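You operate a simulated robot arm through the tools that you are given. There is no shell and no other tool. Be economical: measure what you need, move in short steps, check, and stop when the job is done.

Carry out the task below with a simulated two-armed robot. There is one attempt and no reset: what you move stays moved.

TASK
Put the 22 K green module from the low open shelf of the cupboard in the blue card tray and the 10 K green module on the green strap roll. Stack the blue block marked "1" from the white desk on top of the blue block marked "2". Open the right white drawer. The order is free.
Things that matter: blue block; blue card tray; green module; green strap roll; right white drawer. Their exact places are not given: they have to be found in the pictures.

Only the result counts: the job must be done as asked and must still hold three seconds after the hand-in. Knocking over, shifting, dropping, spilling or breaking anything else fails it.

THE ROBOT
Two 7-joint arms with two-finger parallel grippers on one trunk, on a base that drives. Base frame: it is fixed to the floor where the robot stands at the start and does not move with it; the origin is under the middle of the robot, x ahead of it, y to its left, z up. Units: mm, rad, N and s.
The left shoulder is at the start at [50, 187, 1135], the right one opposite. With the tool pointing down near the work surface each hand reaches from about 100 to 660 mm from the robot's upright axis, wherever it stands, measured 20 degrees to its own side. Places, roughly: blue block [-2000, -1250, 750]; blue card tray (13x15 cm) [720, -800, 1060]; right white drawer [-1900, -1600, 700]. Payload 3.43 kg a hand.
Tool frame (each hand has its own): the origin (TCP) lies between the finger pads and is the grasp point; the fingertips stand 30 mm ahead of it; z points along the fingers, y is the line along which they close. Largest opening 94 mm; finger width 28, thickness 10; the body of the gripper, 50 by 96 mm, starts 55 mm behind the TCP.
Orientation is that of the tool frame in the base frame, as [roll, pitch, yaw] about the fixed x, y, z axes, in that order (R = Rz(yaw) Ry(pitch) Rx(roll)). With the fingers straight down and closing along the base's y, the tool's x points along the base's -x, its y along +y and its z along -z.

THE INTERFACE
- The arms move only by the tool play_rows. It takes "left_commands", "right_commands" or both (then of equal length, played together; a hand with none holds still); each is a list of rows, each a list of 3 entries, a list of its own where there are three numbers: the shift along the tool's x, y, z in units of 500 mm (1.0 is 500 mm), then the turn, a rotation vector about the tool's x, y, z in units of 120 degrees (1.0 is 120 degrees), then the finger opening in cm, from 0 to 9.4. In form: [[[dx, dy, dz], [wx, wy, wz], hand], ...]. A call has 1 to 12 rows; each row is the pose to reach, as a shift and turn from the pose commanded when the call began, along the tool's axes at that moment. A call with a number of a shift or a turn outside -1 to 1 is refused whole. A row lasts 0.2 s, in which the tool goes at most 50 mm and 0.15 rad; a call with a longer step from one row to the next is refused whole, and so is a gripper value outside its range. A pose out of reach is approached as far as the arm can. The call stops where the force on the tool passes 40 N (or 10 N more than at its start, if that is more) or the arm is blocked; 0.2 s more then pass. Each finger travels about 153 mm/s and halts on what it meets, pressing with about 27 N; the grip force reading is that of the motor and also rises with nothing between the fingers. The clock runs only during rows and for 0.2 s after the last one: add rows that repeat a pose to give the fingers time. It gives the time, the measured TCP pose, the force on the tool (base axes), the opening and the grip force at its end, in the units of the frame above (readings bear some noise), with the torque about the TCP (base axes, N m) and any sound that the robot's microphone picked up, and new pictures: "views" is both (left out), scene, wrist or none (wrist: the cameras of the hands that moved).
- Cameras (640 x 400 px; columns grow to the right, rows downward): "scene" is now at [142.6, 38.8, 1305.6]; the picture's right is [0.41, -0.91, 0.00], its down [-0.45, -0.20, -0.87] and it looks along [0.79, 0.36, -0.49] (base axes); focal length 259 px, centre (320, 200). "left" rides on the left gripper at [76, -14, -103] in its tool frame; the picture's right is [0.18, 0.98, 0.00], its down [-0.75, 0.14, -0.64] and it looks along [-0.63, 0.12, 0.77] (tool axes); focal length 243 px, centre (320, 200). "right" rides on the right gripper at [76, 14, -102] in its tool frame; the picture's right is [-0.18, 0.98, 0.00], its down [-0.75, -0.14, -0.64] and it looks along [-0.63, -0.12, 0.77] (tool axes); focal length 243 px, centre (320, 200).
- move_column(by): slides the trunk up (or, below 0, down) by that many mm; the arms and the scene camera ride with it, the base frame stays. It gives what a move gives, with no picture.
- drive_base(legs): drives the robot by 1 to 6 legs, each [ahead, left, turn to the left] in mm, mm and rad, along the robot's own axes; the way and the turn of a leg run together, so that a leg with both is an arc; at most 1500 mm and 3.142 rad a leg. The arms and the cameras ride along, it lands a little off, and it stops where it bumps. It gives what a move gives, and a new picture of the scene camera.
- aim_head(pan, tilt): turns the head with the scene camera to pan (to the left, within 1.396 rad either way) and tilt (down, from -0.506 to 1.204), counted from straight ahead of the robot. It gives what a move gives, and a new picture of the scene camera.
- locate(camera, pixels): for up to 12 pixels [column, row] of the newest picture of that camera ("zoom" is the newest enlarged one), the place [x, y, z] in the base frame of the surface seen there, good to about 2 mm. It takes no simulated time.
- inspect(camera, box): a new picture of the part [left, top, right, bottom] of that camera's present view, enlarged. It takes no simulated time.
- close_job(): hands the job in; it is judged then, once.

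Keep the steps short. Do not move on a guess: measure, check each grasp and each placing, and mend mistakes. In all there are 110 turns and 260 pictures (those below and enlarged ones count). Leave the grippers open and the arms clear of the work at the hand-in unless told otherwise, and finish with a single line.

The tools are called after "Request:" by a JSON object that holds its "method" and its "body". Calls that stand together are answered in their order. play_rows: Moves the arms, as the interface text tells. Its arguments: {"type":"object","properties":{"left_commands":{"type":"array","items":{"type":"array"}},"right_commands":{"type":"array","items":{"type":"array"}},"views":{"type":"string","enum":["both","scene","wrist","none"]}},"required":[]} The other tools are called the same way: move_column (by) slides the trunk up or down; drive_base (legs) drives the base; aim_head (pan, tilt) turns the head that bears the scene camera; locate (camera, pixels) gives the place of the surface under pixels of a picture; inspect (camera, box) takes an enlarged picture of a part of a camera's view; close_job () hands the job in.

At the start:

```text
time: 0.0
left_eef_pos: [275.6, 294.0, 1121.3]
left_orientation: [-3.141, 0.001, -3.141]
left_wrist_force: [-0.3, 0.2, -0.6]
left_wrist_torque: [-0.05, 0.01, -0.05]
left_finger_gap: 93.6
left_gripper_force: 0.0
right_eef_pos: [402.9, -28.3, 1107.9]
right_orientation: [3.141, 0.001, 3.141]
right_wrist_force: [0.1, 0.1, -0.9]
right_wrist_torque: [-0.02, 0.01, 0.03]
right_finger_gap: 94.2
right_gripper_force: 0.0
trunk travel left (down, up): [-350.0, 82.0]
robot x, y, heading: [-1.0, -0.5, 0.0]
head pan, tilt: [0.426, 0.511]
```

scene: 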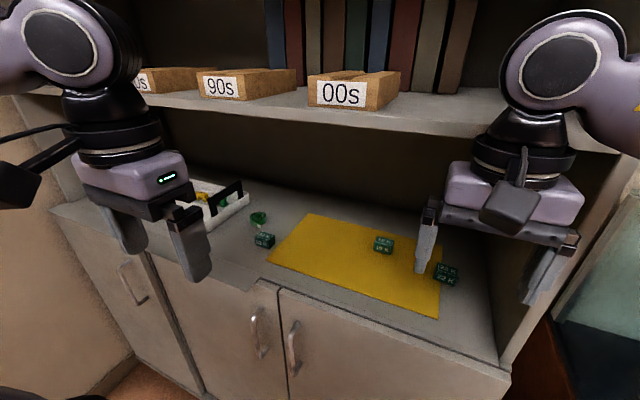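
right: 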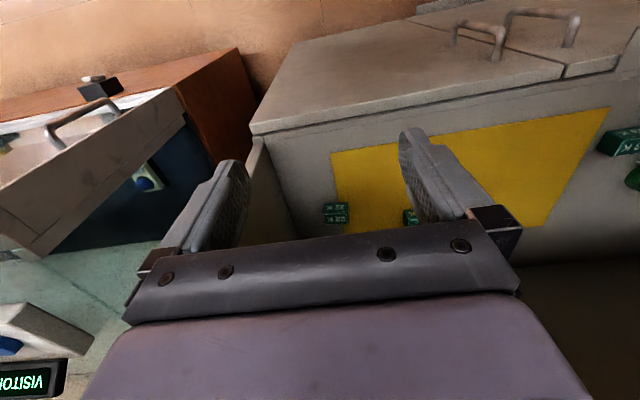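
left: 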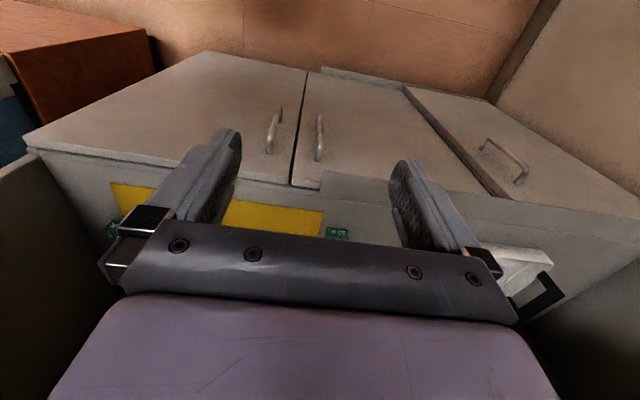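

I see three green modules on the low shelf near (264,240), (383,245) and (446,273). I'll enlarge that area to read their labels.

Request:
{"method": "inspect", "body": {"camera": "scene", "box": [180, 170, 340, 270]}}

Request:
{"method": "inspect", "body": {"camera": "scene", "box": [350, 210, 478, 290]}}

Request:
{"method": "locate", "body": {"camera": "scene", "pixels": [[264, 240], [258, 218], [383, 241], [383, 249], [446, 268], [446, 279], [300, 260], [440, 310], [370, 130], [345, 108], [490, 350], [220, 205]]}}

Request:
{"method": "aim_head", "body": {"pan": -0.8, "tilt": 0.4}}

```text
4.00 times, centred on (260, 220) of scene
```

zoom: 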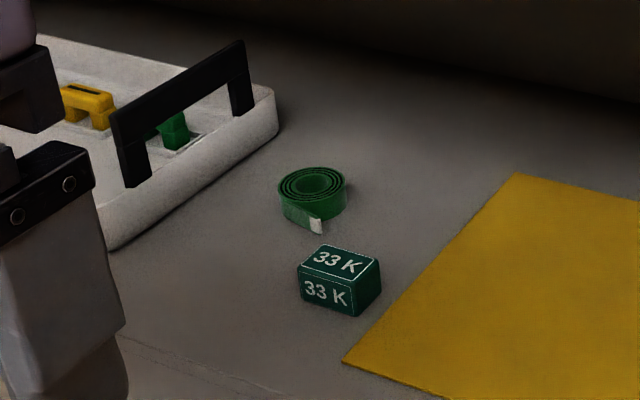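

```text
5.00 times, centred on (414, 250) of scene
```

zoom: 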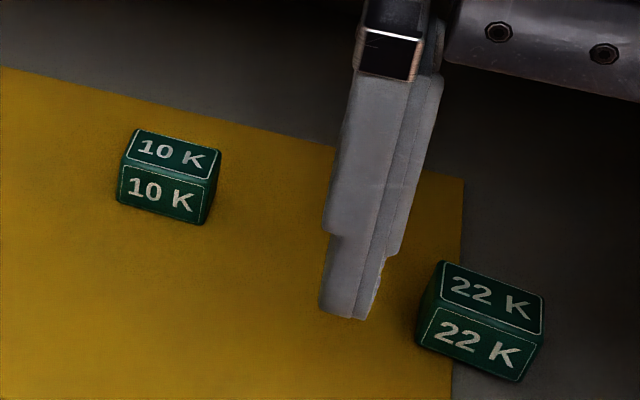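

```text
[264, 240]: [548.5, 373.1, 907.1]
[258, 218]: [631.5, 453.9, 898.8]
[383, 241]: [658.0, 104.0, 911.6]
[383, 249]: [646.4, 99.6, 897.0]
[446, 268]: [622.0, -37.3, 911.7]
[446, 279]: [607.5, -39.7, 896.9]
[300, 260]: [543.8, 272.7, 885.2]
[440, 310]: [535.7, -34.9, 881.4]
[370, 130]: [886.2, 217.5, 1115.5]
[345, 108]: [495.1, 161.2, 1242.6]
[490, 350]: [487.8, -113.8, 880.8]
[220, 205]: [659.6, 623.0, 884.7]
```

```text
time: 1.4
left_eef_pos: [275.0, 294.5, 1119.5]
left_orientation: [-3.14, -0.001, 3.139]
left_wrist_force: [-0.6, -0.1, 0.9]
left_wrist_torque: [0.04, -0.01, 0.02]
left_finger_gap: 93.9
left_gripper_force: 0.0
right_eef_pos: [402.7, -28.0, 1108.5]
right_orientation: [3.141, 0.001, -3.14]
right_wrist_force: [-0.4, -0.1, -0.4]
right_wrist_torque: [-0.03, -0.02, 0.0]
right_finger_gap: 94.0
right_gripper_force: 0.0
trunk travel left (down, up): [-350.0, 82.0]
robot x, y, heading: [0.7, 1.4, 0.001]
head pan, tilt: [-0.799, 0.4]
```

scene: 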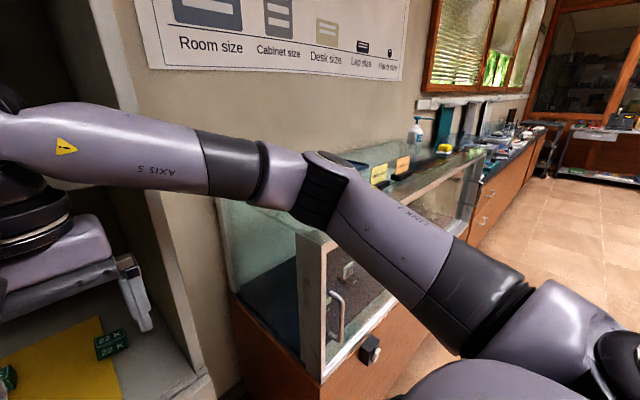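

I've read the labels: 33 K, 10 K and 22 K. Next I'll look at the cupboard straight ahead and measure the clearance under the upper shelf.

Request:
{"method": "aim_head", "body": {"pan": 0.1, "tilt": 0.35}}

Request:
{"method": "aim_head", "body": {"pan": 0.3, "tilt": 0.8}}

```text
time: 2.6
left_eef_pos: [275.9, 294.8, 1121.4]
left_orientation: [-3.141, 0.0, -3.141]
left_wrist_force: [0.2, 0.0, -0.8]
left_wrist_torque: [-0.03, 0.01, 0.0]
left_finger_gap: 94.0
left_gripper_force: 0.0
right_eef_pos: [402.0, -28.2, 1108.9]
right_orientation: [3.141, 0.001, -3.14]
right_wrist_force: [0.2, -0.6, 0.1]
right_wrist_torque: [0.0, -0.02, 0.02]
right_finger_gap: 94.0
right_gripper_force: 0.1
trunk travel left (down, up): [-350.0, 82.0]
robot x, y, heading: [-3.0, 0.0, -0.001]
head pan, tilt: [0.099, 0.351]
```

scene: 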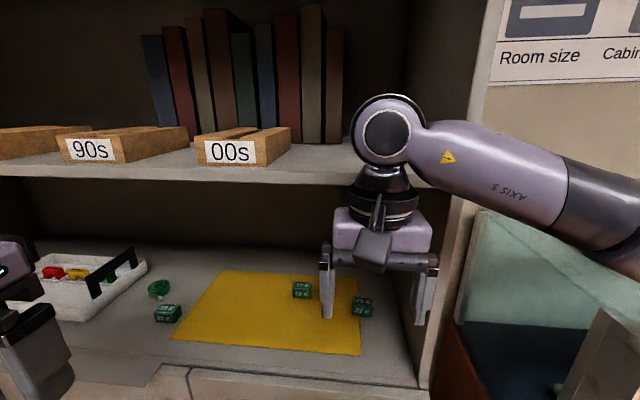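

```text
time: 3.5
left_eef_pos: [276.4, 294.3, 1121.4]
left_orientation: [-3.141, 0.0, -3.141]
left_wrist_force: [-0.2, -0.8, -0.9]
left_wrist_torque: [0.02, 0.01, -0.01]
left_finger_gap: 94.2
left_gripper_force: 0.1
right_eef_pos: [403.0, -28.4, 1107.7]
right_orientation: [-3.141, -0.001, 3.141]
right_wrist_force: [-0.6, 0.3, 0.3]
right_wrist_torque: [-0.02, 0.0, 0.0]
right_finger_gap: 94.1
right_gripper_force: 0.0
trunk travel left (down, up): [-350.0, 82.0]
robot x, y, heading: [-3.3, 2.4, 0.002]
head pan, tilt: [0.3, 0.799]
```

scene: 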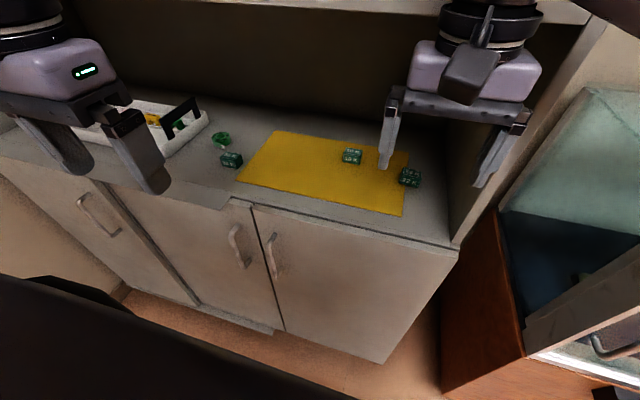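

Request:
{"method": "locate", "body": {"camera": "scene", "pixels": [[560, 8], [560, 20], [585, 8], [455, 243], [300, 207], [450, 175], [520, 190], [352, 152], [410, 174], [222, 140], [232, 156], [240, 190]]}}

Request:
{"method": "aim_head", "body": {"pan": 0.2, "tilt": 0.45}}

```text
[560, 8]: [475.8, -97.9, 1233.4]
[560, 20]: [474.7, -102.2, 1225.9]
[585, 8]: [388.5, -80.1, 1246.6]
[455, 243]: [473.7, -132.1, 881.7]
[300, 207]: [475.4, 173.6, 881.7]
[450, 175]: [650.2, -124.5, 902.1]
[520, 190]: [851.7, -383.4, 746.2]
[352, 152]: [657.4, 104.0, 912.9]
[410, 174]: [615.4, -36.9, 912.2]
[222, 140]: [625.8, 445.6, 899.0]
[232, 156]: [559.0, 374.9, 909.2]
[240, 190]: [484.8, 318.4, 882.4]
```

```text
time: 4.3
left_eef_pos: [275.4, 294.7, 1120.6]
left_orientation: [3.141, -0.001, -3.141]
left_wrist_force: [-0.3, 1.3, 0.9]
left_wrist_torque: [0.0, 0.01, -0.01]
left_finger_gap: 93.9
left_gripper_force: 0.1
right_eef_pos: [402.6, -29.9, 1108.2]
right_orientation: [3.14, 0.0, 3.142]
right_wrist_force: [0.7, 0.2, 0.9]
right_wrist_torque: [0.0, 0.01, 0.04]
right_finger_gap: 94.1
right_gripper_force: 0.0
trunk travel left (down, up): [-350.0, 82.0]
robot x, y, heading: [3.3, -3.4, 0.002]
head pan, tilt: [0.201, 0.45]
```

scene: 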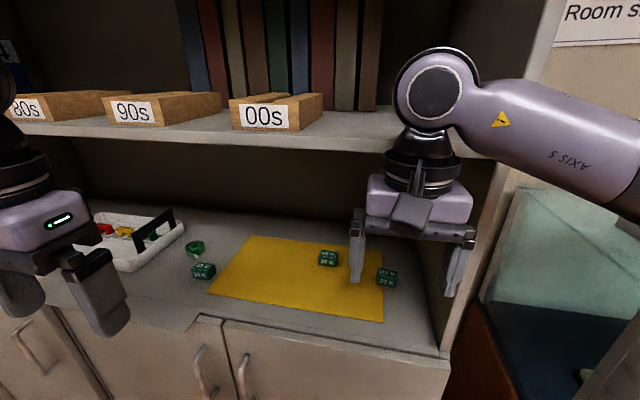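

Request:
{"method": "locate", "body": {"camera": "scene", "pixels": [[435, 98], [437, 50], [415, 165], [420, 200], [380, 150], [330, 150], [330, 156], [385, 148], [411, 212], [478, 100]]}}

Request:
{"method": "inspect", "body": {"camera": "scene", "box": [300, 220, 460, 320]}}

Request:
{"method": "locate", "body": {"camera": "zoom", "pixels": [[80, 135], [155, 145], [80, 120], [150, 128], [305, 230], [385, 245]]}}

```text
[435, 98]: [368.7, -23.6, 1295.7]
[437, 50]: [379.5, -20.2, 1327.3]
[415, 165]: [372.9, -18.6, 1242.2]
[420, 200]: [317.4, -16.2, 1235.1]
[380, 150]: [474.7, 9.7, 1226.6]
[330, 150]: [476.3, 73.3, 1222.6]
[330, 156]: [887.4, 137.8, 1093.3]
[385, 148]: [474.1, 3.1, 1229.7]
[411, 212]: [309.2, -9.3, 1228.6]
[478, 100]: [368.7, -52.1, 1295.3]
```

```text
4.00 times, centred on (380, 270) of scene
```

zoom: 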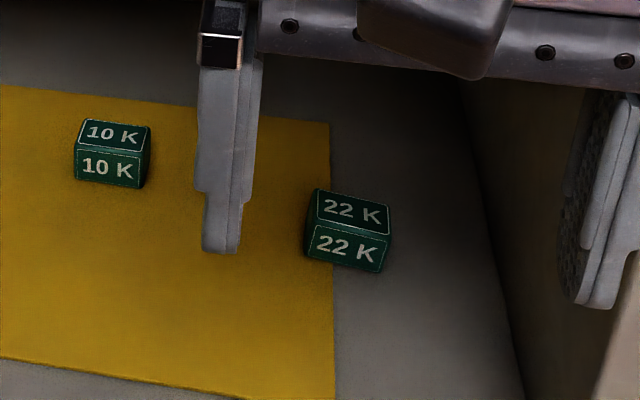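

```text
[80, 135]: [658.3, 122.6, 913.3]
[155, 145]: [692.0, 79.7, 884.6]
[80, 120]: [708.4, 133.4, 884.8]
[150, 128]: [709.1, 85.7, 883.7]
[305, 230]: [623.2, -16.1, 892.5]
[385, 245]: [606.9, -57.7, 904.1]
```

Request:
{"method": "inspect", "body": {"camera": "scene", "box": [312, 245, 344, 265]}}

Request:
{"method": "locate", "body": {"camera": "zoom", "pixels": [[150, 180], [420, 215], [140, 285], [400, 320], [190, 75], [430, 105], [300, 200], [300, 140]]}}

Request:
{"method": "inspect", "body": {"camera": "scene", "box": [370, 262, 402, 282]}}

Request:
{"method": "locate", "body": {"camera": "zoom", "pixels": [[150, 180], [400, 215], [140, 285], [400, 320], [190, 95], [410, 135], [300, 200], [300, 140]]}}

Request:
{"method": "inspect", "body": {"camera": "scene", "box": [170, 228, 234, 268]}}

```text
16.00 times, centred on (328, 255) of scene
```

zoom: 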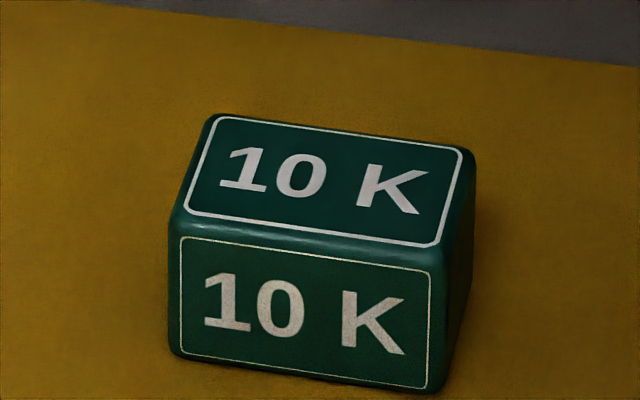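

```text
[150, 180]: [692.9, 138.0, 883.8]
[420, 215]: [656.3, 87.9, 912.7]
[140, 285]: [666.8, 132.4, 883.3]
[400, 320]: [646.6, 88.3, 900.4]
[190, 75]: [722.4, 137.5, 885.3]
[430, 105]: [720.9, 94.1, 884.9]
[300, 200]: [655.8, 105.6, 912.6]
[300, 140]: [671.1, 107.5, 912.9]
```

```text
16.00 times, centred on (386, 272) of scene
```

zoom: 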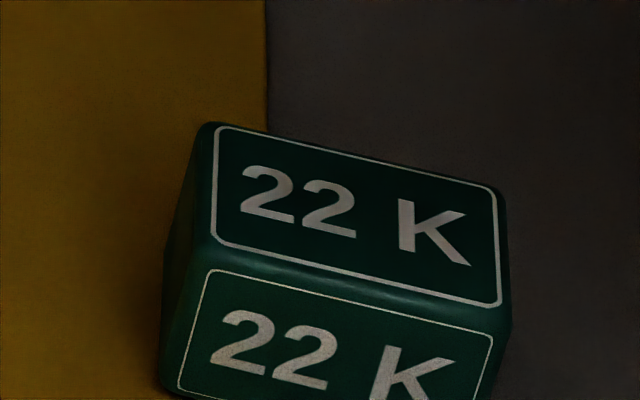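

```text
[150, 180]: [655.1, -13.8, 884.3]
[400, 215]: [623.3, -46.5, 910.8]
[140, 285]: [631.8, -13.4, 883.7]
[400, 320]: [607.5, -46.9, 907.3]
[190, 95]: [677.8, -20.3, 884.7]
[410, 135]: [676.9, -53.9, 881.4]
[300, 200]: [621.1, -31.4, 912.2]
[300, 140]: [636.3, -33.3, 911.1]
```

```text
10.00 times, centred on (202, 248) of scene
```

zoom: 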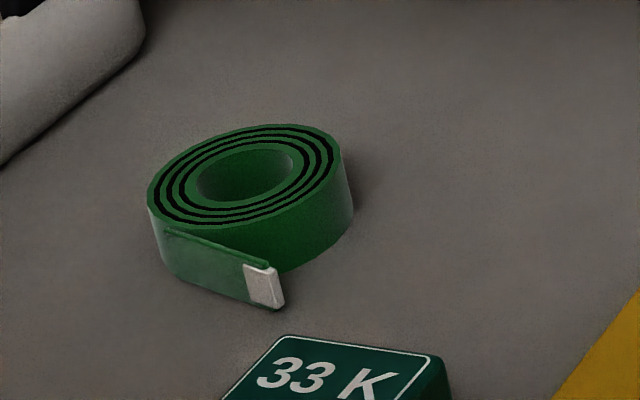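

Request:
{"method": "locate", "body": {"camera": "zoom", "pixels": [[155, 205], [340, 160], [250, 220], [245, 130], [240, 185], [250, 300], [275, 305], [340, 240]]}}

Request:
{"method": "locate", "body": {"camera": "scene", "pixels": [[323.75, 258.3], [339.2, 260.2], [325.9, 252.6], [340.8, 254.6], [380.9, 277.4], [394.9, 281.0], [381.2, 270.2], [394.7, 273.9]]}}

```text
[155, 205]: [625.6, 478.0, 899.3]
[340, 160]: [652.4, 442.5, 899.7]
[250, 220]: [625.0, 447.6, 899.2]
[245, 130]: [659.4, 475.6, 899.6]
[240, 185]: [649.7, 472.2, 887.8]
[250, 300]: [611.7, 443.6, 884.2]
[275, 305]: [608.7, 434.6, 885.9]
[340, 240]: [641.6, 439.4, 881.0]
```

```text
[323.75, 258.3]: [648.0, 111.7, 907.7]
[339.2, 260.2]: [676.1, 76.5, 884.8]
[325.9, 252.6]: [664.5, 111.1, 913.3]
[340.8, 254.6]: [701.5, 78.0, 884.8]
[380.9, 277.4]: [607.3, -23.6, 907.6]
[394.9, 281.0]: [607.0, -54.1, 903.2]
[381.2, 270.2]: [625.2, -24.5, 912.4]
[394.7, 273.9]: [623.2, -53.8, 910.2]
```

The 22 K is at about (622,-38) and the 10 K at about (661,104), both with their tops at z 912 and nearly square to the base axes. The strap roll is at about (640,460) with its top at 899. I'll tilt both hands 30° forward and bring them in front of the opening.

Request:
{"method": "play_rows", "body": {"right_commands": [[[-0.016, -0.003, 0.04], [0, -0.042, 0], 9.4], [[-0.032, -0.007, 0.08], [0, -0.083, 0], 9.4], [[-0.047, -0.01, 0.123], [0, -0.125, 0], 9.4], [[-0.063, -0.013, 0.164], [0, -0.167, 0], 9.4], [[-0.078, -0.017, 0.205], [0, -0.208, 0], 9.4], [[-0.094, -0.02, 0.246], [0, -0.25, 0], 9.4], [[-0.094, -0.02, 0.246], [0, -0.25, 0], 9.4]], "left_commands": [[[-0.058, -0.031, 0.045], [0, -0.042, 0], 9.4], [[-0.117, -0.063, 0.09], [0, -0.083, 0], 9.4], [[-0.175, -0.094, 0.136], [0, -0.125, 0], 9.4], [[-0.233, -0.125, 0.181], [0, -0.167, 0], 9.4], [[-0.292, -0.157, 0.226], [0, -0.208, 0], 9.4], [[-0.35, -0.188, 0.272], [0, -0.25, 0], 9.4], [[-0.35, -0.188, 0.272], [0, -0.25, 0], 9.4]]}}

```text
time: 6.0
left_eef_pos: [449.0, 200.6, 984.7]
left_orientation: [-3.14, 0.524, 3.141]
left_wrist_force: [-0.3, 0.4, 0.0]
left_wrist_torque: [0.04, 0.0, -0.03]
left_finger_gap: 93.9
left_gripper_force: 0.1
right_eef_pos: [448.9, -38.2, 985.0]
right_orientation: [3.139, 0.527, -3.141]
right_wrist_force: [-0.8, 0.7, 0.0]
right_wrist_torque: [-0.02, -0.02, -0.03]
right_finger_gap: 93.9
right_gripper_force: 0.0
trunk travel left (down, up): [-350.0, 82.0]
robot x, y, heading: [-1.5, -3.6, 0.001]
head pan, tilt: [0.201, 0.45]
```

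scene: 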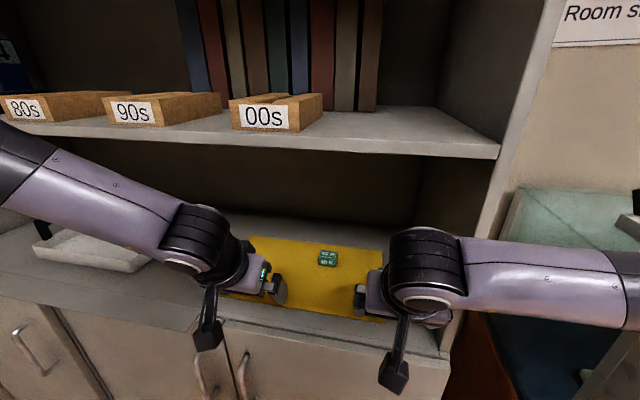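
right: 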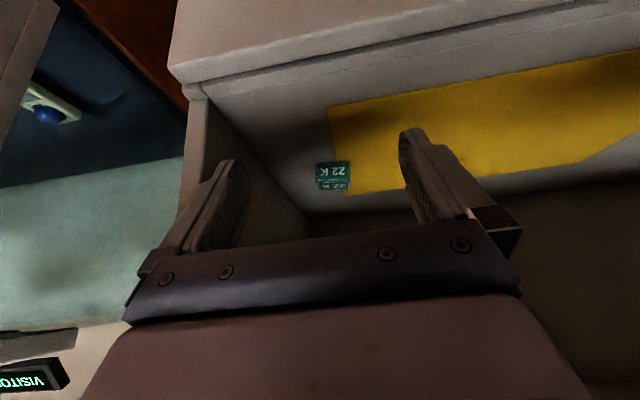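
left: 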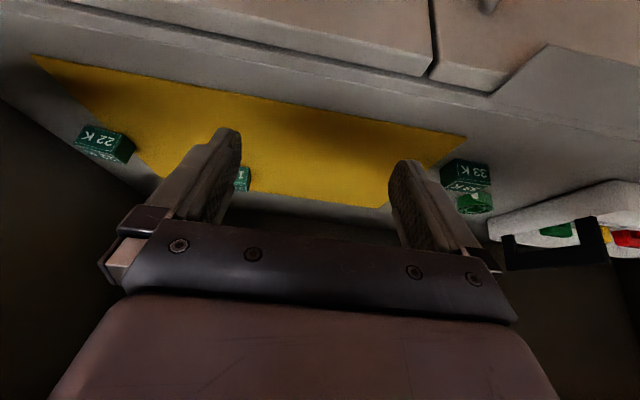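

Request:
{"method": "inspect", "body": {"camera": "right", "box": [302, 150, 366, 190]}}

Request:
{"method": "locate", "body": {"camera": "right", "pixels": [[318, 164], [349, 163], [319, 180], [349, 178], [334, 171], [300, 205], [298, 170]]}}

Request:
{"method": "locate", "body": {"camera": "left", "pixels": [[245, 170], [240, 176], [88, 132], [110, 140], [470, 175], [475, 203], [457, 200], [490, 205]]}}

```text
10.00 times, centred on (334, 170) of right
```

zoom: 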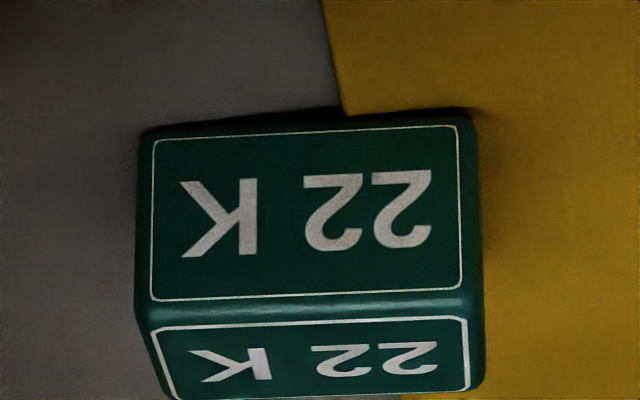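

```text
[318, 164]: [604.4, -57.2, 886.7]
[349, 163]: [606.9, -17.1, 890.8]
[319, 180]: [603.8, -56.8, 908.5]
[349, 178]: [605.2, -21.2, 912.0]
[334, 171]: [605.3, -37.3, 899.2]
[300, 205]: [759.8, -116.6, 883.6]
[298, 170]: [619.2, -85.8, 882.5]
```

```text
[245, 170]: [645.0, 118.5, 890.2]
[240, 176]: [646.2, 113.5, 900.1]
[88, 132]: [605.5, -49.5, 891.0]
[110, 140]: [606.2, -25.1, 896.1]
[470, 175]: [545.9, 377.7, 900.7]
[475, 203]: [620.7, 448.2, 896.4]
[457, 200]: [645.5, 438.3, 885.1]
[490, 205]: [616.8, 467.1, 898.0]
```

The wrist view puts the 22 K front face at x 605, with y from -58 to -18. I'll bring the right hand to a point 60 mm short of the grasp along the fingers.

Request:
{"method": "play_rows", "body": {"right_commands": [[[-0.052, 0, 0.04], [0, 0, 0], 9.4], [[-0.105, 0, 0.08], [0, 0, 0], 9.4], [[-0.157, 0, 0.12], [0, 0, 0], 9.4], [[-0.209, 0, 0.158], [0, 0, 0], 9.4], [[-0.209, 0, 0.158], [0, 0, 0], 9.4]], "views": "both"}}

```text
time: 7.2
left_eef_pos: [443.7, 200.3, 986.3]
left_orientation: [-3.14, 0.53, 3.141]
left_wrist_force: [-0.1, 0.9, -0.3]
left_wrist_torque: [-0.01, -0.03, -0.02]
left_finger_gap: 94.0
left_gripper_force: 0.1
right_eef_pos: [571.2, -37.5, 969.9]
right_orientation: [3.141, 0.527, -3.135]
right_wrist_force: [-1.5, 0.8, -0.4]
right_wrist_torque: [0.02, 0.02, -0.02]
right_finger_gap: 94.0
right_gripper_force: 0.1
trunk travel left (down, up): [-350.0, 82.0]
robot x, y, heading: [-3.1, -1.1, -0.001]
head pan, tilt: [0.201, 0.45]
```

scene: 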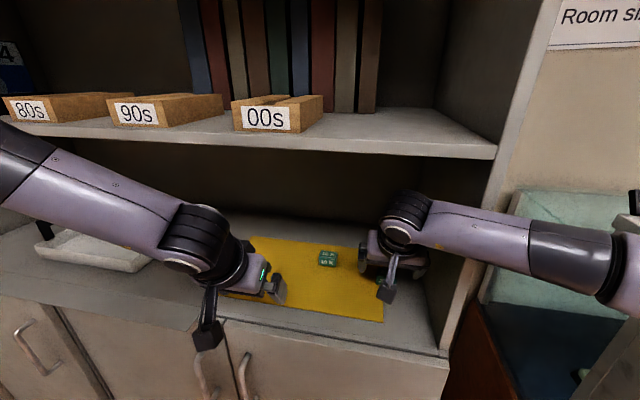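
right: 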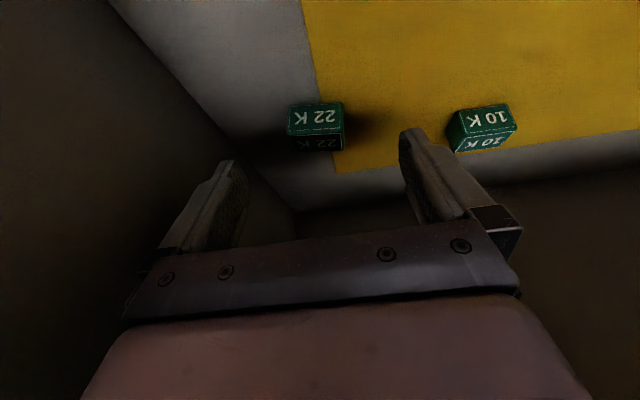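

The module lies between the fingers. I'll advance about 62 mm along the fingers with them open, then check.

Request:
{"method": "play_rows", "body": {"right_commands": [[[-0.004, 0, 0.042], [0, 0, 0], 9.4], [[-0.008, 0, 0.084], [0, 0, 0], 9.4], [[-0.012, 0, 0.124], [0, 0, 0], 9.4], [[-0.012, 0, 0.124], [0, 0, 0], 9.4], [[-0.012, 0, 0.124], [0, 0, 0], 9.4]], "views": "wrist"}}

```text
time: 8.6
left_eef_pos: [436.4, 202.4, 990.5]
left_orientation: [-3.138, 0.537, -3.139]
left_wrist_force: [-1.1, 0.2, 1.4]
left_wrist_torque: [0.0, -0.02, -0.03]
left_finger_gap: 93.8
left_gripper_force: 0.1
right_eef_pos: [596.2, -14.9, 935.8]
right_orientation: [3.134, 0.55, -3.095]
right_wrist_force: [-0.4, 0.1, 0.2]
right_wrist_torque: [-0.01, 0.01, 0.03]
right_finger_gap: 94.1
right_gripper_force: 0.1
trunk travel left (down, up): [-350.0, 82.0]
robot x, y, heading: [-5.0, 2.6, -0.0]
head pan, tilt: [0.201, 0.45]
stopped in row 5 (right hand): the arm was blocked; the commanded pose is now the measured one
```

right: 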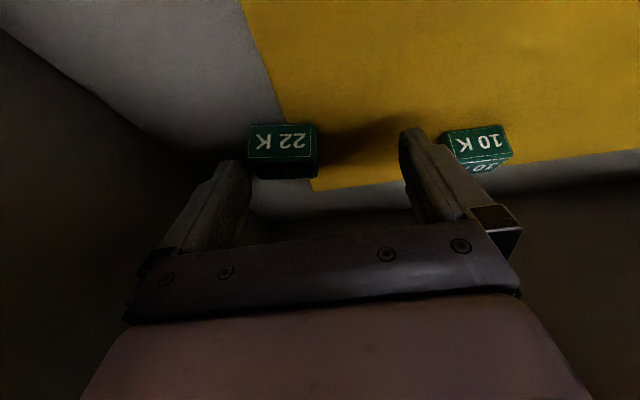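

The right arm was blocked: its forearm meets the cupboard's right side wall, and the module hasn't been touched. I'll back the right hand out. The left arm's elbow points the other way, so I'll use that one.

Request:
{"method": "play_rows", "body": {"right_commands": [[[0.01, -0.02, -0.06], [0, 0, 0], 9.4], [[0.02, -0.04, -0.124], [0, 0, 0], 9.4], [[0.08, -0.04, -0.15], [0, 0, 0], 9.4], [[0.14, -0.04, -0.2], [0, 0, 0], 9.4], [[0.2, -0.04, -0.26], [0, 0, 0], 9.4], [[0.22, -0.04, -0.34], [0, 0, 0], 9.4], [[0.24, -0.04, -0.43], [0, 0, 0], 9.4], [[0.26, -0.04, -0.5], [0, 0, 0], 9.4], [[0.26, -0.04, -0.5], [0, 0, 0], 9.4]], "views": "scene"}}

```text
time: 10.6
left_eef_pos: [449.5, 200.5, 985.1]
left_orientation: [3.141, 0.525, -3.141]
left_wrist_force: [-0.1, -0.2, 0.7]
left_wrist_torque: [0.0, 0.01, -0.01]
left_finger_gap: 93.9
left_gripper_force: 0.1
right_eef_pos: [370.9, -54.5, 1074.3]
right_orientation: [3.133, 0.532, -3.115]
right_wrist_force: [-0.3, -0.3, 0.2]
right_wrist_torque: [0.0, -0.02, -0.04]
right_finger_gap: 93.9
right_gripper_force: 0.1
trunk travel left (down, up): [-350.0, 82.0]
robot x, y, heading: [0.3, 1.4, -0.001]
head pan, tilt: [0.201, 0.45]
```

scene: 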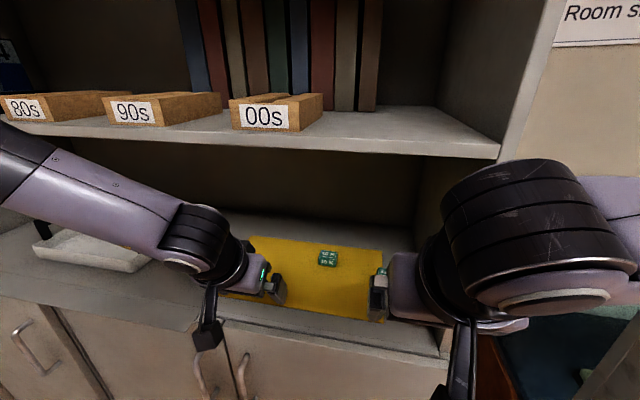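

The right hand is clear. Now I'll move the left hand to a point 60 mm short of the 10 K module, which is centred near (660,104).

Request:
{"method": "play_rows", "body": {"left_commands": [[[-0.056, -0.038, 0.039], [0, 0, 0], 9.4], [[-0.112, -0.077, 0.077], [0, 0, 0], 9.4], [[-0.167, -0.115, 0.116], [0, 0, 0], 9.4], [[-0.223, -0.154, 0.154], [0, 0, 0], 9.4], [[-0.279, -0.192, 0.193], [0, 0, 0], 9.4], [[-0.279, -0.192, 0.193], [0, 0, 0], 9.4]], "views": "both"}}

```text
time: 11.9
left_eef_pos: [554.4, 174.9, 993.8]
left_orientation: [-3.139, 0.523, -3.141]
left_wrist_force: [0.6, 0.6, -0.5]
left_wrist_torque: [-0.01, -0.01, 0.01]
left_finger_gap: 93.9
left_gripper_force: 0.1
left hand out of reach, approached as far as the arm can: row 3, 4, 5, 6
right_eef_pos: [372.1, -52.8, 1074.0]
right_orientation: [3.133, 0.533, -3.115]
right_wrist_force: [0.8, 0.0, -0.2]
right_wrist_torque: [0.02, 0.02, -0.05]
right_finger_gap: 93.7
right_gripper_force: 0.0
trunk travel left (down, up): [-350.0, 82.0]
robot x, y, heading: [-0.6, 1.0, 0.002]
head pan, tilt: [0.201, 0.45]
```

scene: 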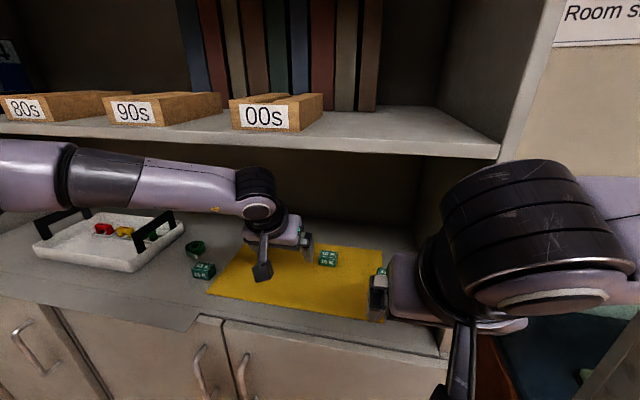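
left: 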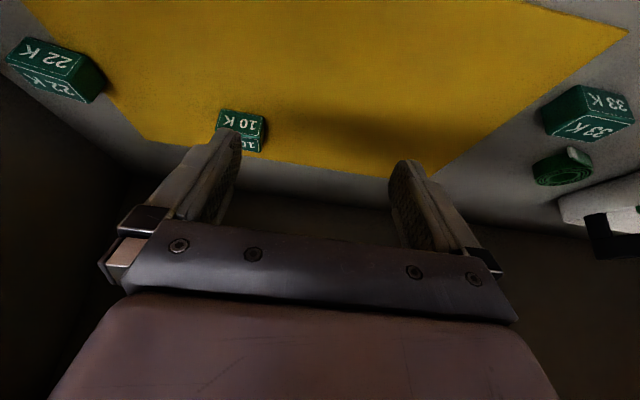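

The 10 K is out of the left arm's reach from here. I'll pull the left hand back and look down at the base before driving closer.

Request:
{"method": "play_rows", "body": {"left_commands": [[[0.056, 0.02, -0.039], [0, 0, 0], 9.4], [[0.112, 0.04, -0.077], [0, 0, 0], 9.4], [[0.167, 0.06, -0.116], [0, 0, 0], 9.4], [[0.223, 0.08, -0.154], [0, 0, 0], 9.4], [[0.279, 0.1, -0.193], [0, 0, 0], 9.4], [[0.279, 0.1, -0.193], [0, 0, 0], 9.4]], "views": "none"}}

Request:
{"method": "aim_head", "body": {"pan": 0.0, "tilt": 1.2}}

Request:
{"method": "locate", "body": {"camera": "scene", "pixels": [[320, 390], [320, 350], [320, 300], [320, 250], [320, 200], [320, 150], [200, 380], [440, 380]]}}

```text
time: 13.3
left_eef_pos: [384.9, 226.4, 1007.2]
left_orientation: [-3.141, 0.523, -3.141]
left_wrist_force: [-0.2, -0.4, -0.6]
left_wrist_torque: [-0.01, -0.04, -0.01]
left_finger_gap: 94.1
left_gripper_force: 0.1
right_eef_pos: [372.1, -53.4, 1074.5]
right_orientation: [3.134, 0.534, -3.116]
right_wrist_force: [0.3, -0.4, 0.1]
right_wrist_torque: [0.0, -0.01, 0.01]
right_finger_gap: 94.0
right_gripper_force: 0.1
trunk travel left (down, up): [-350.0, 82.0]
robot x, y, heading: [0.3, -1.9, 0.004]
head pan, tilt: [0.201, 0.45]
```

```text
time: 14.4
left_eef_pos: [385.4, 226.7, 1007.5]
left_orientation: [-3.141, 0.523, 3.141]
left_wrist_force: [-0.7, 0.3, -0.3]
left_wrist_torque: [0.0, 0.01, 0.01]
left_finger_gap: 94.1
left_gripper_force: 0.1
right_eef_pos: [371.7, -53.8, 1073.6]
right_orientation: [3.135, 0.533, -3.117]
right_wrist_force: [-0.2, -1.2, 0.2]
right_wrist_torque: [-0.04, -0.02, 0.02]
right_finger_gap: 94.0
right_gripper_force: 0.0
trunk travel left (down, up): [-350.0, 82.0]
robot x, y, heading: [0.8, 0.7, 0.0]
head pan, tilt: [0.0, 1.201]
```

scene: 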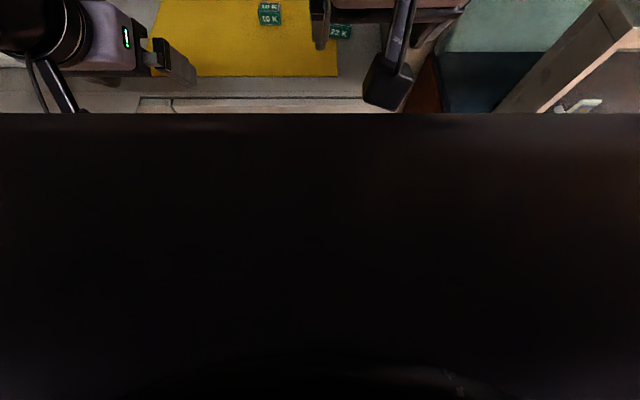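

```text
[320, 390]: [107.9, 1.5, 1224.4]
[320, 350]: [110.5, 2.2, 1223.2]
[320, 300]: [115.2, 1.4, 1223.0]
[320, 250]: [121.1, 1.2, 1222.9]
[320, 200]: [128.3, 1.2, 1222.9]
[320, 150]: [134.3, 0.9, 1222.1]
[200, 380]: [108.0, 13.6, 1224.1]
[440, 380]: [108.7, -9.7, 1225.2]
```

Request:
{"method": "aim_head", "body": {"pan": -0.5, "tilt": 0.75}}

Request:
{"method": "locate", "body": {"camera": "scene", "pixels": [[100, 100], [150, 150], [200, 200], [250, 250], [300, 300], [350, 150], [400, 200], [450, 250], [300, 50], [400, 50], [500, 50], [300, 150]]}}

```text
time: 15.4
left_eef_pos: [383.2, 225.6, 1007.9]
left_orientation: [3.14, 0.524, 3.141]
left_wrist_force: [0.0, 0.2, -0.4]
left_wrist_torque: [0.03, 0.04, 0.03]
left_finger_gap: 93.8
left_gripper_force: 0.1
right_eef_pos: [372.9, -53.2, 1074.6]
right_orientation: [3.136, 0.531, -3.114]
right_wrist_force: [-0.1, -0.3, -0.2]
right_wrist_torque: [0.03, 0.01, -0.01]
right_finger_gap: 93.9
right_gripper_force: 0.1
trunk travel left (down, up): [-350.0, 82.0]
robot x, y, heading: [-1.3, 1.7, -0.0]
head pan, tilt: [-0.499, 0.75]
```

scene: 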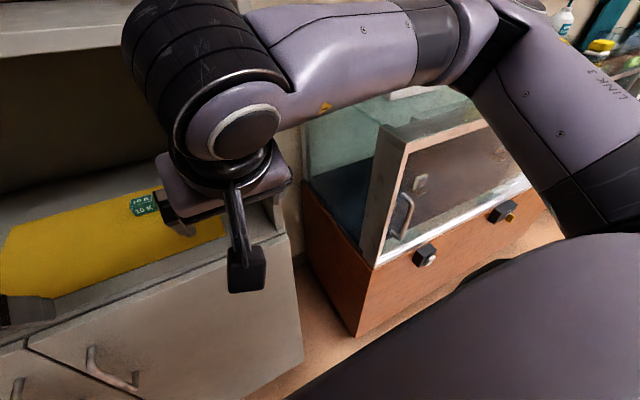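

```text
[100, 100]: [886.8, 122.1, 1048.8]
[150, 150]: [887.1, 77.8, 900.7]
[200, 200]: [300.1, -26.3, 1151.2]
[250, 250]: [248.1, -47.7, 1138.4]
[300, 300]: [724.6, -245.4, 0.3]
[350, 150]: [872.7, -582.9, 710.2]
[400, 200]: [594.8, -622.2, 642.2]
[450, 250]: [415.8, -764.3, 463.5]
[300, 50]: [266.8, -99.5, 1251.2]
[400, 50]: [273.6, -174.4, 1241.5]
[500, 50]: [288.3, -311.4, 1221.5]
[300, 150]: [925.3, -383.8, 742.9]
```

Request:
{"method": "locate", "body": {"camera": "scene", "pixels": [[357, 325], [375, 262], [385, 130], [290, 395], [430, 260], [505, 215], [410, 205], [398, 235], [480, 180], [520, 185], [460, 290], [330, 365]]}}

```text
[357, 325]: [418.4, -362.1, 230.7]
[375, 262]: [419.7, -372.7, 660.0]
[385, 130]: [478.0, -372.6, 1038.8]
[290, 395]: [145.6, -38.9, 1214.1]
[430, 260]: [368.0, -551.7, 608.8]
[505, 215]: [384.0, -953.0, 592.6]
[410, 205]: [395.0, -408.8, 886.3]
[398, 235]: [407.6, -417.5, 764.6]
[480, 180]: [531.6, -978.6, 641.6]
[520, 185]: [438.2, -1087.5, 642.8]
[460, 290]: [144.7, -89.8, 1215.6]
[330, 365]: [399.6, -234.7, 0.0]
```

The cupboard front is at x 474, and the glass cabinet front is at 419 with its knob out to 368. I'll drive 80 mm ahead and 130 mm right for the 10 K.

Request:
{"method": "drive_base", "body": {"legs": [[0, -130, 0], [50, 0, 0], [30, 0, 0]]}}

```text
time: 18.1
left_eef_pos: [462.4, 96.4, 1008.6]
left_orientation: [3.141, 0.525, 3.141]
left_wrist_force: [-0.1, 0.2, 0.2]
left_wrist_torque: [0.0, 0.01, 0.0]
left_finger_gap: 94.0
left_gripper_force: 0.1
right_eef_pos: [446.8, -182.9, 1073.8]
right_orientation: [3.137, 0.529, -3.11]
right_wrist_force: [-22.9, -1.2, 0.5]
right_wrist_torque: [0.0, 0.44, 1.08]
right_finger_gap: 94.0
right_gripper_force: 0.1
trunk travel left (down, up): [-350.0, 82.0]
robot x, y, heading: [80.2, -127.7, 0.001]
head pan, tilt: [-0.499, 0.75]
```

scene: 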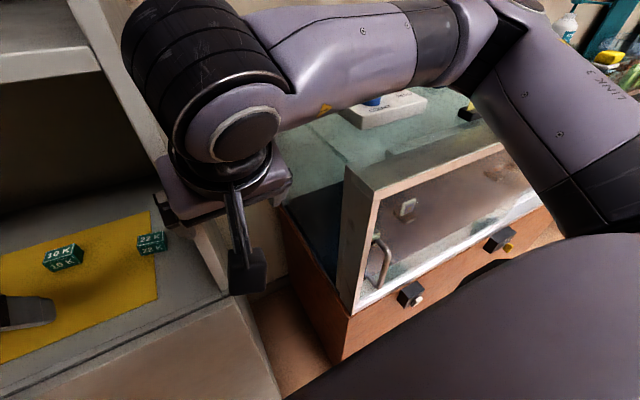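

The right hand leans on the cupboard's side wall with about 23 N. I'll pull it straight back.

Request:
{"method": "play_rows", "body": {"right_commands": [[[0.05, 0, -0.03], [0, 0, 0], 9.4], [[0.1, 0, -0.06], [0, 0, 0], 9.4], [[0.14, 0, -0.12], [0, 0, 0], 9.4], [[0.17, 0, -0.18], [0, 0, 0], 9.4], [[0.17, 0, -0.18], [0, 0, 0], 9.4]], "views": "none"}}

Request:
{"method": "aim_head", "body": {"pan": 0.35, "tilt": 0.65}}

```text
time: 19.0
left_eef_pos: [464.3, 96.4, 1007.3]
left_orientation: [-3.14, 0.524, -3.141]
left_wrist_force: [0.1, 0.5, -0.4]
left_wrist_torque: [0.0, 0.0, 0.0]
left_finger_gap: 93.7
left_gripper_force: 0.1
right_eef_pos: [371.0, -191.2, 1089.3]
right_orientation: [-3.133, 0.55, -3.132]
right_wrist_force: [11.8, -3.1, 1.6]
right_wrist_torque: [0.19, 0.68, 0.43]
right_finger_gap: 93.9
right_gripper_force: 0.0
trunk travel left (down, up): [-350.0, 82.0]
robot x, y, heading: [78.2, -127.5, -0.001]
head pan, tilt: [-0.499, 0.75]
stopped in row 4 (right hand): the force on the tool passed its limit at 120 N (the readings are from after the stop); the commanded pose is now the measured one
```

```text
time: 20.1
left_eef_pos: [463.9, 97.0, 1008.0]
left_orientation: [-3.14, 0.523, 3.141]
left_wrist_force: [0.0, -0.9, -0.4]
left_wrist_torque: [0.0, -0.01, 0.0]
left_finger_gap: 93.9
left_gripper_force: 0.0
right_eef_pos: [370.0, -190.0, 1089.3]
right_orientation: [-3.134, 0.551, -3.132]
right_wrist_force: [30.1, -4.0, -0.5]
right_wrist_torque: [0.13, 1.08, 0.26]
right_finger_gap: 93.8
right_gripper_force: 0.1
trunk travel left (down, up): [-350.0, 82.0]
robot x, y, heading: [77.2, -127.0, -0.001]
head pan, tilt: [0.351, 0.649]
```

scene: 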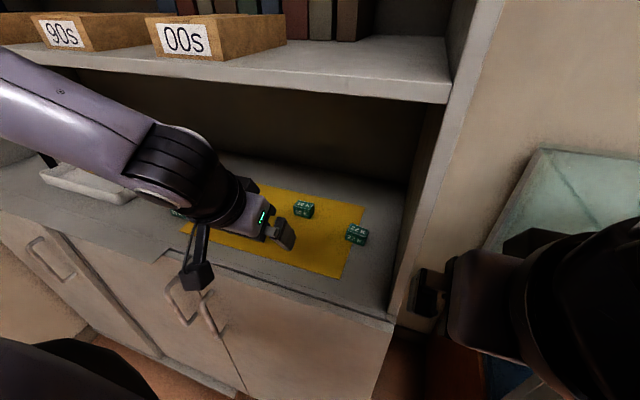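

Now the right hand's camera presses on the robot's own trunk. I'll ease it 30 mm forward, between the trunk and the wall.

Request:
{"method": "play_rows", "body": {"right_commands": [[[-0.026, -0.01, 0.015], [0, 0, 0], 9.4], [[-0.052, -0.02, 0.03], [0, 0, 0], 9.4], [[-0.052, -0.02, 0.03], [0, 0, 0], 9.4]], "views": "none"}}

```text
time: 20.9
left_eef_pos: [465.1, 96.6, 1007.8]
left_orientation: [-3.141, 0.524, 3.141]
left_wrist_force: [-0.6, -0.2, -0.8]
left_wrist_torque: [-0.04, -0.01, 0.02]
left_finger_gap: 94.2
left_gripper_force: 0.1
right_eef_pos: [400.6, -199.6, 1090.6]
right_orientation: [-3.132, 0.548, -3.124]
right_wrist_force: [-0.1, 0.6, -0.1]
right_wrist_torque: [0.01, -0.01, 0.03]
right_finger_gap: 94.1
right_gripper_force: 0.2
trunk travel left (down, up): [-350.0, 82.0]
robot x, y, heading: [83.0, -129.9, 0.001]
head pan, tilt: [0.351, 0.649]
```

Request:
{"method": "play_rows", "body": {"left_commands": [[[-0.057, 0.003, 0.054], [0, 0, 0], 9.4], [[-0.114, 0.007, 0.108], [0, 0, 0], 9.4], [[-0.171, 0.01, 0.163], [0, 0, 0], 9.4], [[-0.228, 0.014, 0.217], [0, 0, 0], 9.4], [[-0.228, 0.014, 0.217], [0, 0, 0], 9.4]], "views": "both"}}

```text
time: 22.1
left_eef_pos: [613.4, 104.2, 971.8]
left_orientation: [-3.14, 0.523, 3.139]
left_wrist_force: [0.0, 0.1, -0.5]
left_wrist_torque: [0.02, 0.01, 0.01]
left_finger_gap: 93.8
left_gripper_force: 0.0
right_eef_pos: [396.5, -199.4, 1090.4]
right_orientation: [-3.132, 0.553, -3.127]
right_wrist_force: [0.3, -0.4, -1.4]
right_wrist_torque: [-0.03, 0.03, 0.01]
right_finger_gap: 93.8
right_gripper_force: 0.1
trunk travel left (down, up): [-350.0, 82.0]
robot x, y, heading: [78.6, -126.0, -0.0]
head pan, tilt: [0.351, 0.649]
```

scene: 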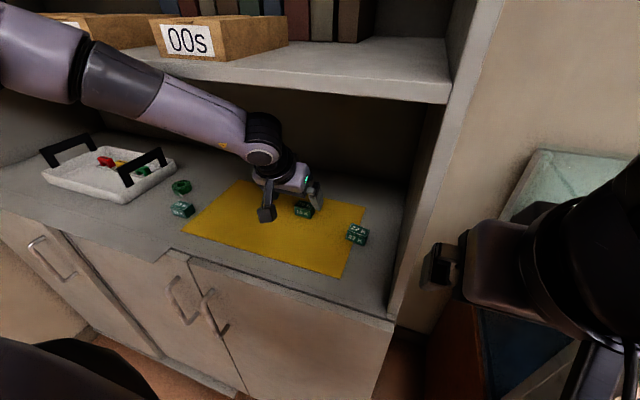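
left: 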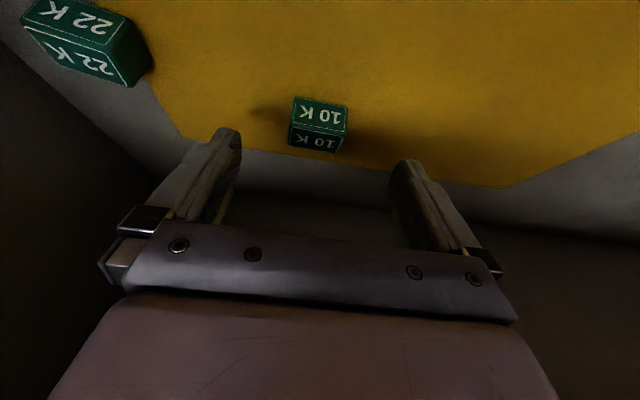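

The arm reached. I'll measure the 10 K in the left wrist view.

Request:
{"method": "locate", "body": {"camera": "left", "pixels": [[298, 103], [345, 110], [292, 120], [343, 130], [294, 140], [337, 148], [318, 138], [318, 115]]}}

```text
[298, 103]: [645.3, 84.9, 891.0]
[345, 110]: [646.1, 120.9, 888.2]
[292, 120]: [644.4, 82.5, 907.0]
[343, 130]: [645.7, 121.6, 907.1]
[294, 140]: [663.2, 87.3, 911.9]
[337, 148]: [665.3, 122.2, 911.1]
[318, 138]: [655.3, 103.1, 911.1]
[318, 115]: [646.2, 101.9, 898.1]
```

Request:
{"method": "play_rows", "body": {"left_commands": [[[-0.002, -0.002, 0.042], [0, 0, 0], 9.4], [[-0.004, -0.003, 0.084], [0, 0, 0], 9.4], [[-0.006, -0.003, 0.125], [0, 0, 0], 9.4], [[-0.006, -0.003, 0.125], [0, 0, 0], 9.4], [[-0.006, -0.003, 0.125], [0, 0, 0], 9.4]], "views": "wrist"}}

```text
time: 23.4
left_eef_pos: [651.5, 102.7, 917.7]
left_orientation: [3.141, 0.524, 3.14]
left_wrist_force: [-0.8, -0.2, -0.2]
left_wrist_torque: [-0.04, 0.02, -0.02]
left_finger_gap: 94.2
left_gripper_force: 0.2
right_eef_pos: [400.1, -199.5, 1090.8]
right_orientation: [-3.132, 0.55, -3.124]
right_wrist_force: [-0.6, -0.1, -1.0]
right_wrist_torque: [0.02, 0.0, 0.0]
right_finger_gap: 94.0
right_gripper_force: 0.0
trunk travel left (down, up): [-350.0, 82.0]
robot x, y, heading: [82.5, -130.1, -0.004]
head pan, tilt: [0.351, 0.649]
```

left: 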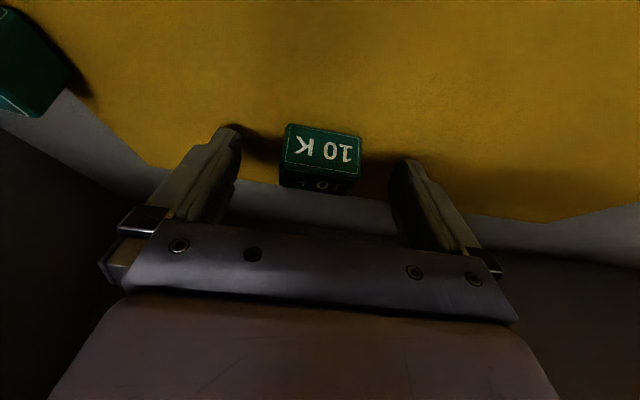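

The module sits between the fingertips. I'll close and lift by 20 mm.

Request:
{"method": "play_rows", "body": {"left_commands": [[[0, 0, 0], [0, 0, 0], 5], [[0, 0, 0], [0, 0, 0], 2.5], [[0, 0, 0], [0, 0, 0], 2.5], [[0, 0, 0], [0, 0, 0], 2.5], [[-0.02, 0, -0.035], [0, 0, 0], 2.5], [[-0.02, 0, -0.035], [0, 0, 0], 2.5]], "views": "both"}}

```text
time: 24.8
left_eef_pos: [651.1, 102.4, 938.0]
left_orientation: [-3.141, 0.521, 3.141]
left_wrist_force: [0.9, 1.0, 0.3]
left_wrist_torque: [-0.04, 0.0, 0.0]
left_finger_gap: 42.9
left_gripper_force: 27.4
right_eef_pos: [399.7, -199.0, 1088.6]
right_orientation: [-3.133, 0.549, -3.129]
right_wrist_force: [0.5, 0.3, -0.2]
right_wrist_torque: [-0.02, 0.04, -0.02]
right_finger_gap: 93.8
right_gripper_force: 0.0
trunk travel left (down, up): [-350.0, 82.0]
robot x, y, heading: [79.5, -128.7, 0.001]
head pan, tilt: [0.351, 0.649]
```

scene: 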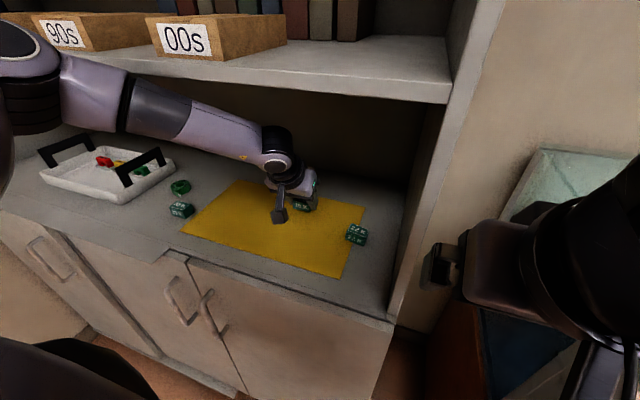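
left: 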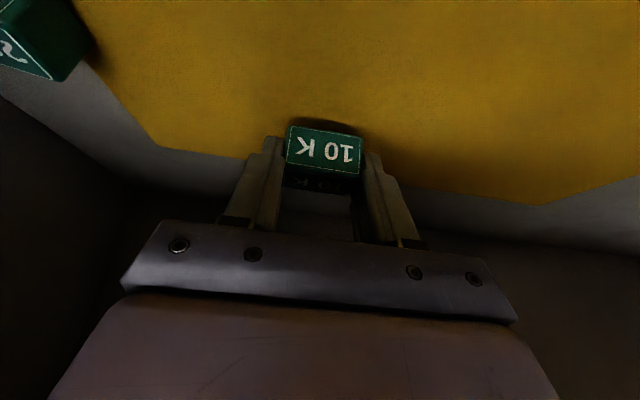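

The 10 K is held (gap 42.9 mm). Before carrying it left I'll measure the organiser and the strap roll.

Request:
{"method": "locate", "body": {"camera": "scene", "pixels": [[162, 152], [120, 168], [175, 163], [122, 198], [180, 186], [181, 204], [45, 150], [20, 130], [5, 170]]}}

Request:
{"method": "inspect", "body": {"camera": "scene", "box": [20, 120, 212, 240]}}

Request:
{"method": "play_rows", "body": {"left_commands": [[[0, 0, -0.05], [0, 0, 0], 2.5], [[0.02, 0, -0.1], [0, 0, 0], 2.5], [[0.08, 0, -0.14], [0, 0, 0], 2.5], [[0.12, 0, -0.16], [0, 0, 0], 2.5], [[0.12, 0, -0.16], [0, 0, 0], 2.5]], "views": "none"}}

```text
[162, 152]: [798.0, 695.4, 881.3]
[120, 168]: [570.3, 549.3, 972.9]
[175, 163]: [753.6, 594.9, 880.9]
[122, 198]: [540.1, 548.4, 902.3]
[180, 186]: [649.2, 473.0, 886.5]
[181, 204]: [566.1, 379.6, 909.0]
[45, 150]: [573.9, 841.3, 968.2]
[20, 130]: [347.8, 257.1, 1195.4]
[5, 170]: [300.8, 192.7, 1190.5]
```

```text
3.33 times, centred on (116, 180) of scene
```

zoom: 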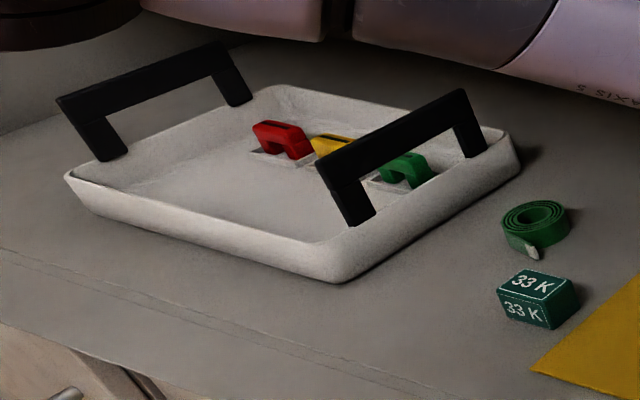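

```text
time: 25.9
left_eef_pos: [558.2, 102.6, 977.6]
left_orientation: [-3.14, 0.524, 3.141]
left_wrist_force: [-0.1, -0.8, -0.6]
left_wrist_torque: [0.0, 0.0, 0.0]
left_finger_gap: 43.0
left_gripper_force: 27.3
right_eef_pos: [400.3, -199.8, 1089.3]
right_orientation: [-3.134, 0.548, -3.127]
right_wrist_force: [-0.2, 0.4, -0.4]
right_wrist_torque: [0.0, 0.03, -0.01]
right_finger_gap: 94.1
right_gripper_force: 0.0
trunk travel left (down, up): [-350.0, 82.0]
robot x, y, heading: [80.7, -127.0, -0.001]
head pan, tilt: [0.351, 0.649]
```

The organiser's handle is at (570,549) with its top at 973, so it's clear of the roll. I'll drive 320 mm left with the module held.

Request:
{"method": "drive_base", "body": {"legs": [[0, 160, 0], [0, 165, 0]]}}

```text
time: 29.6
left_eef_pos: [560.2, 424.6, 976.6]
left_orientation: [-3.138, 0.523, -3.14]
left_wrist_force: [0.9, 0.0, -0.7]
left_wrist_torque: [0.01, -0.04, 0.02]
left_finger_gap: 43.2
left_gripper_force: 27.2
right_eef_pos: [399.3, 121.3, 1090.4]
right_orientation: [-3.132, 0.547, -3.128]
right_wrist_force: [-0.2, 0.5, -0.2]
right_wrist_torque: [0.0, 0.02, 0.04]
right_finger_gap: 94.3
right_gripper_force: 0.2
trunk travel left (down, up): [-350.0, 82.0]
robot x, y, heading: [80.8, 188.6, 0.001]
head pan, tilt: [0.351, 0.649]
```

scene: 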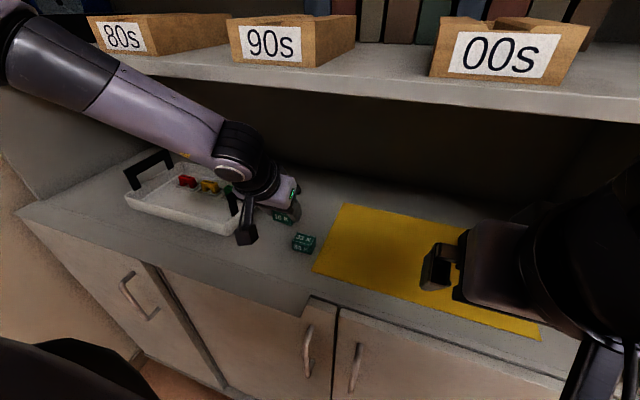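

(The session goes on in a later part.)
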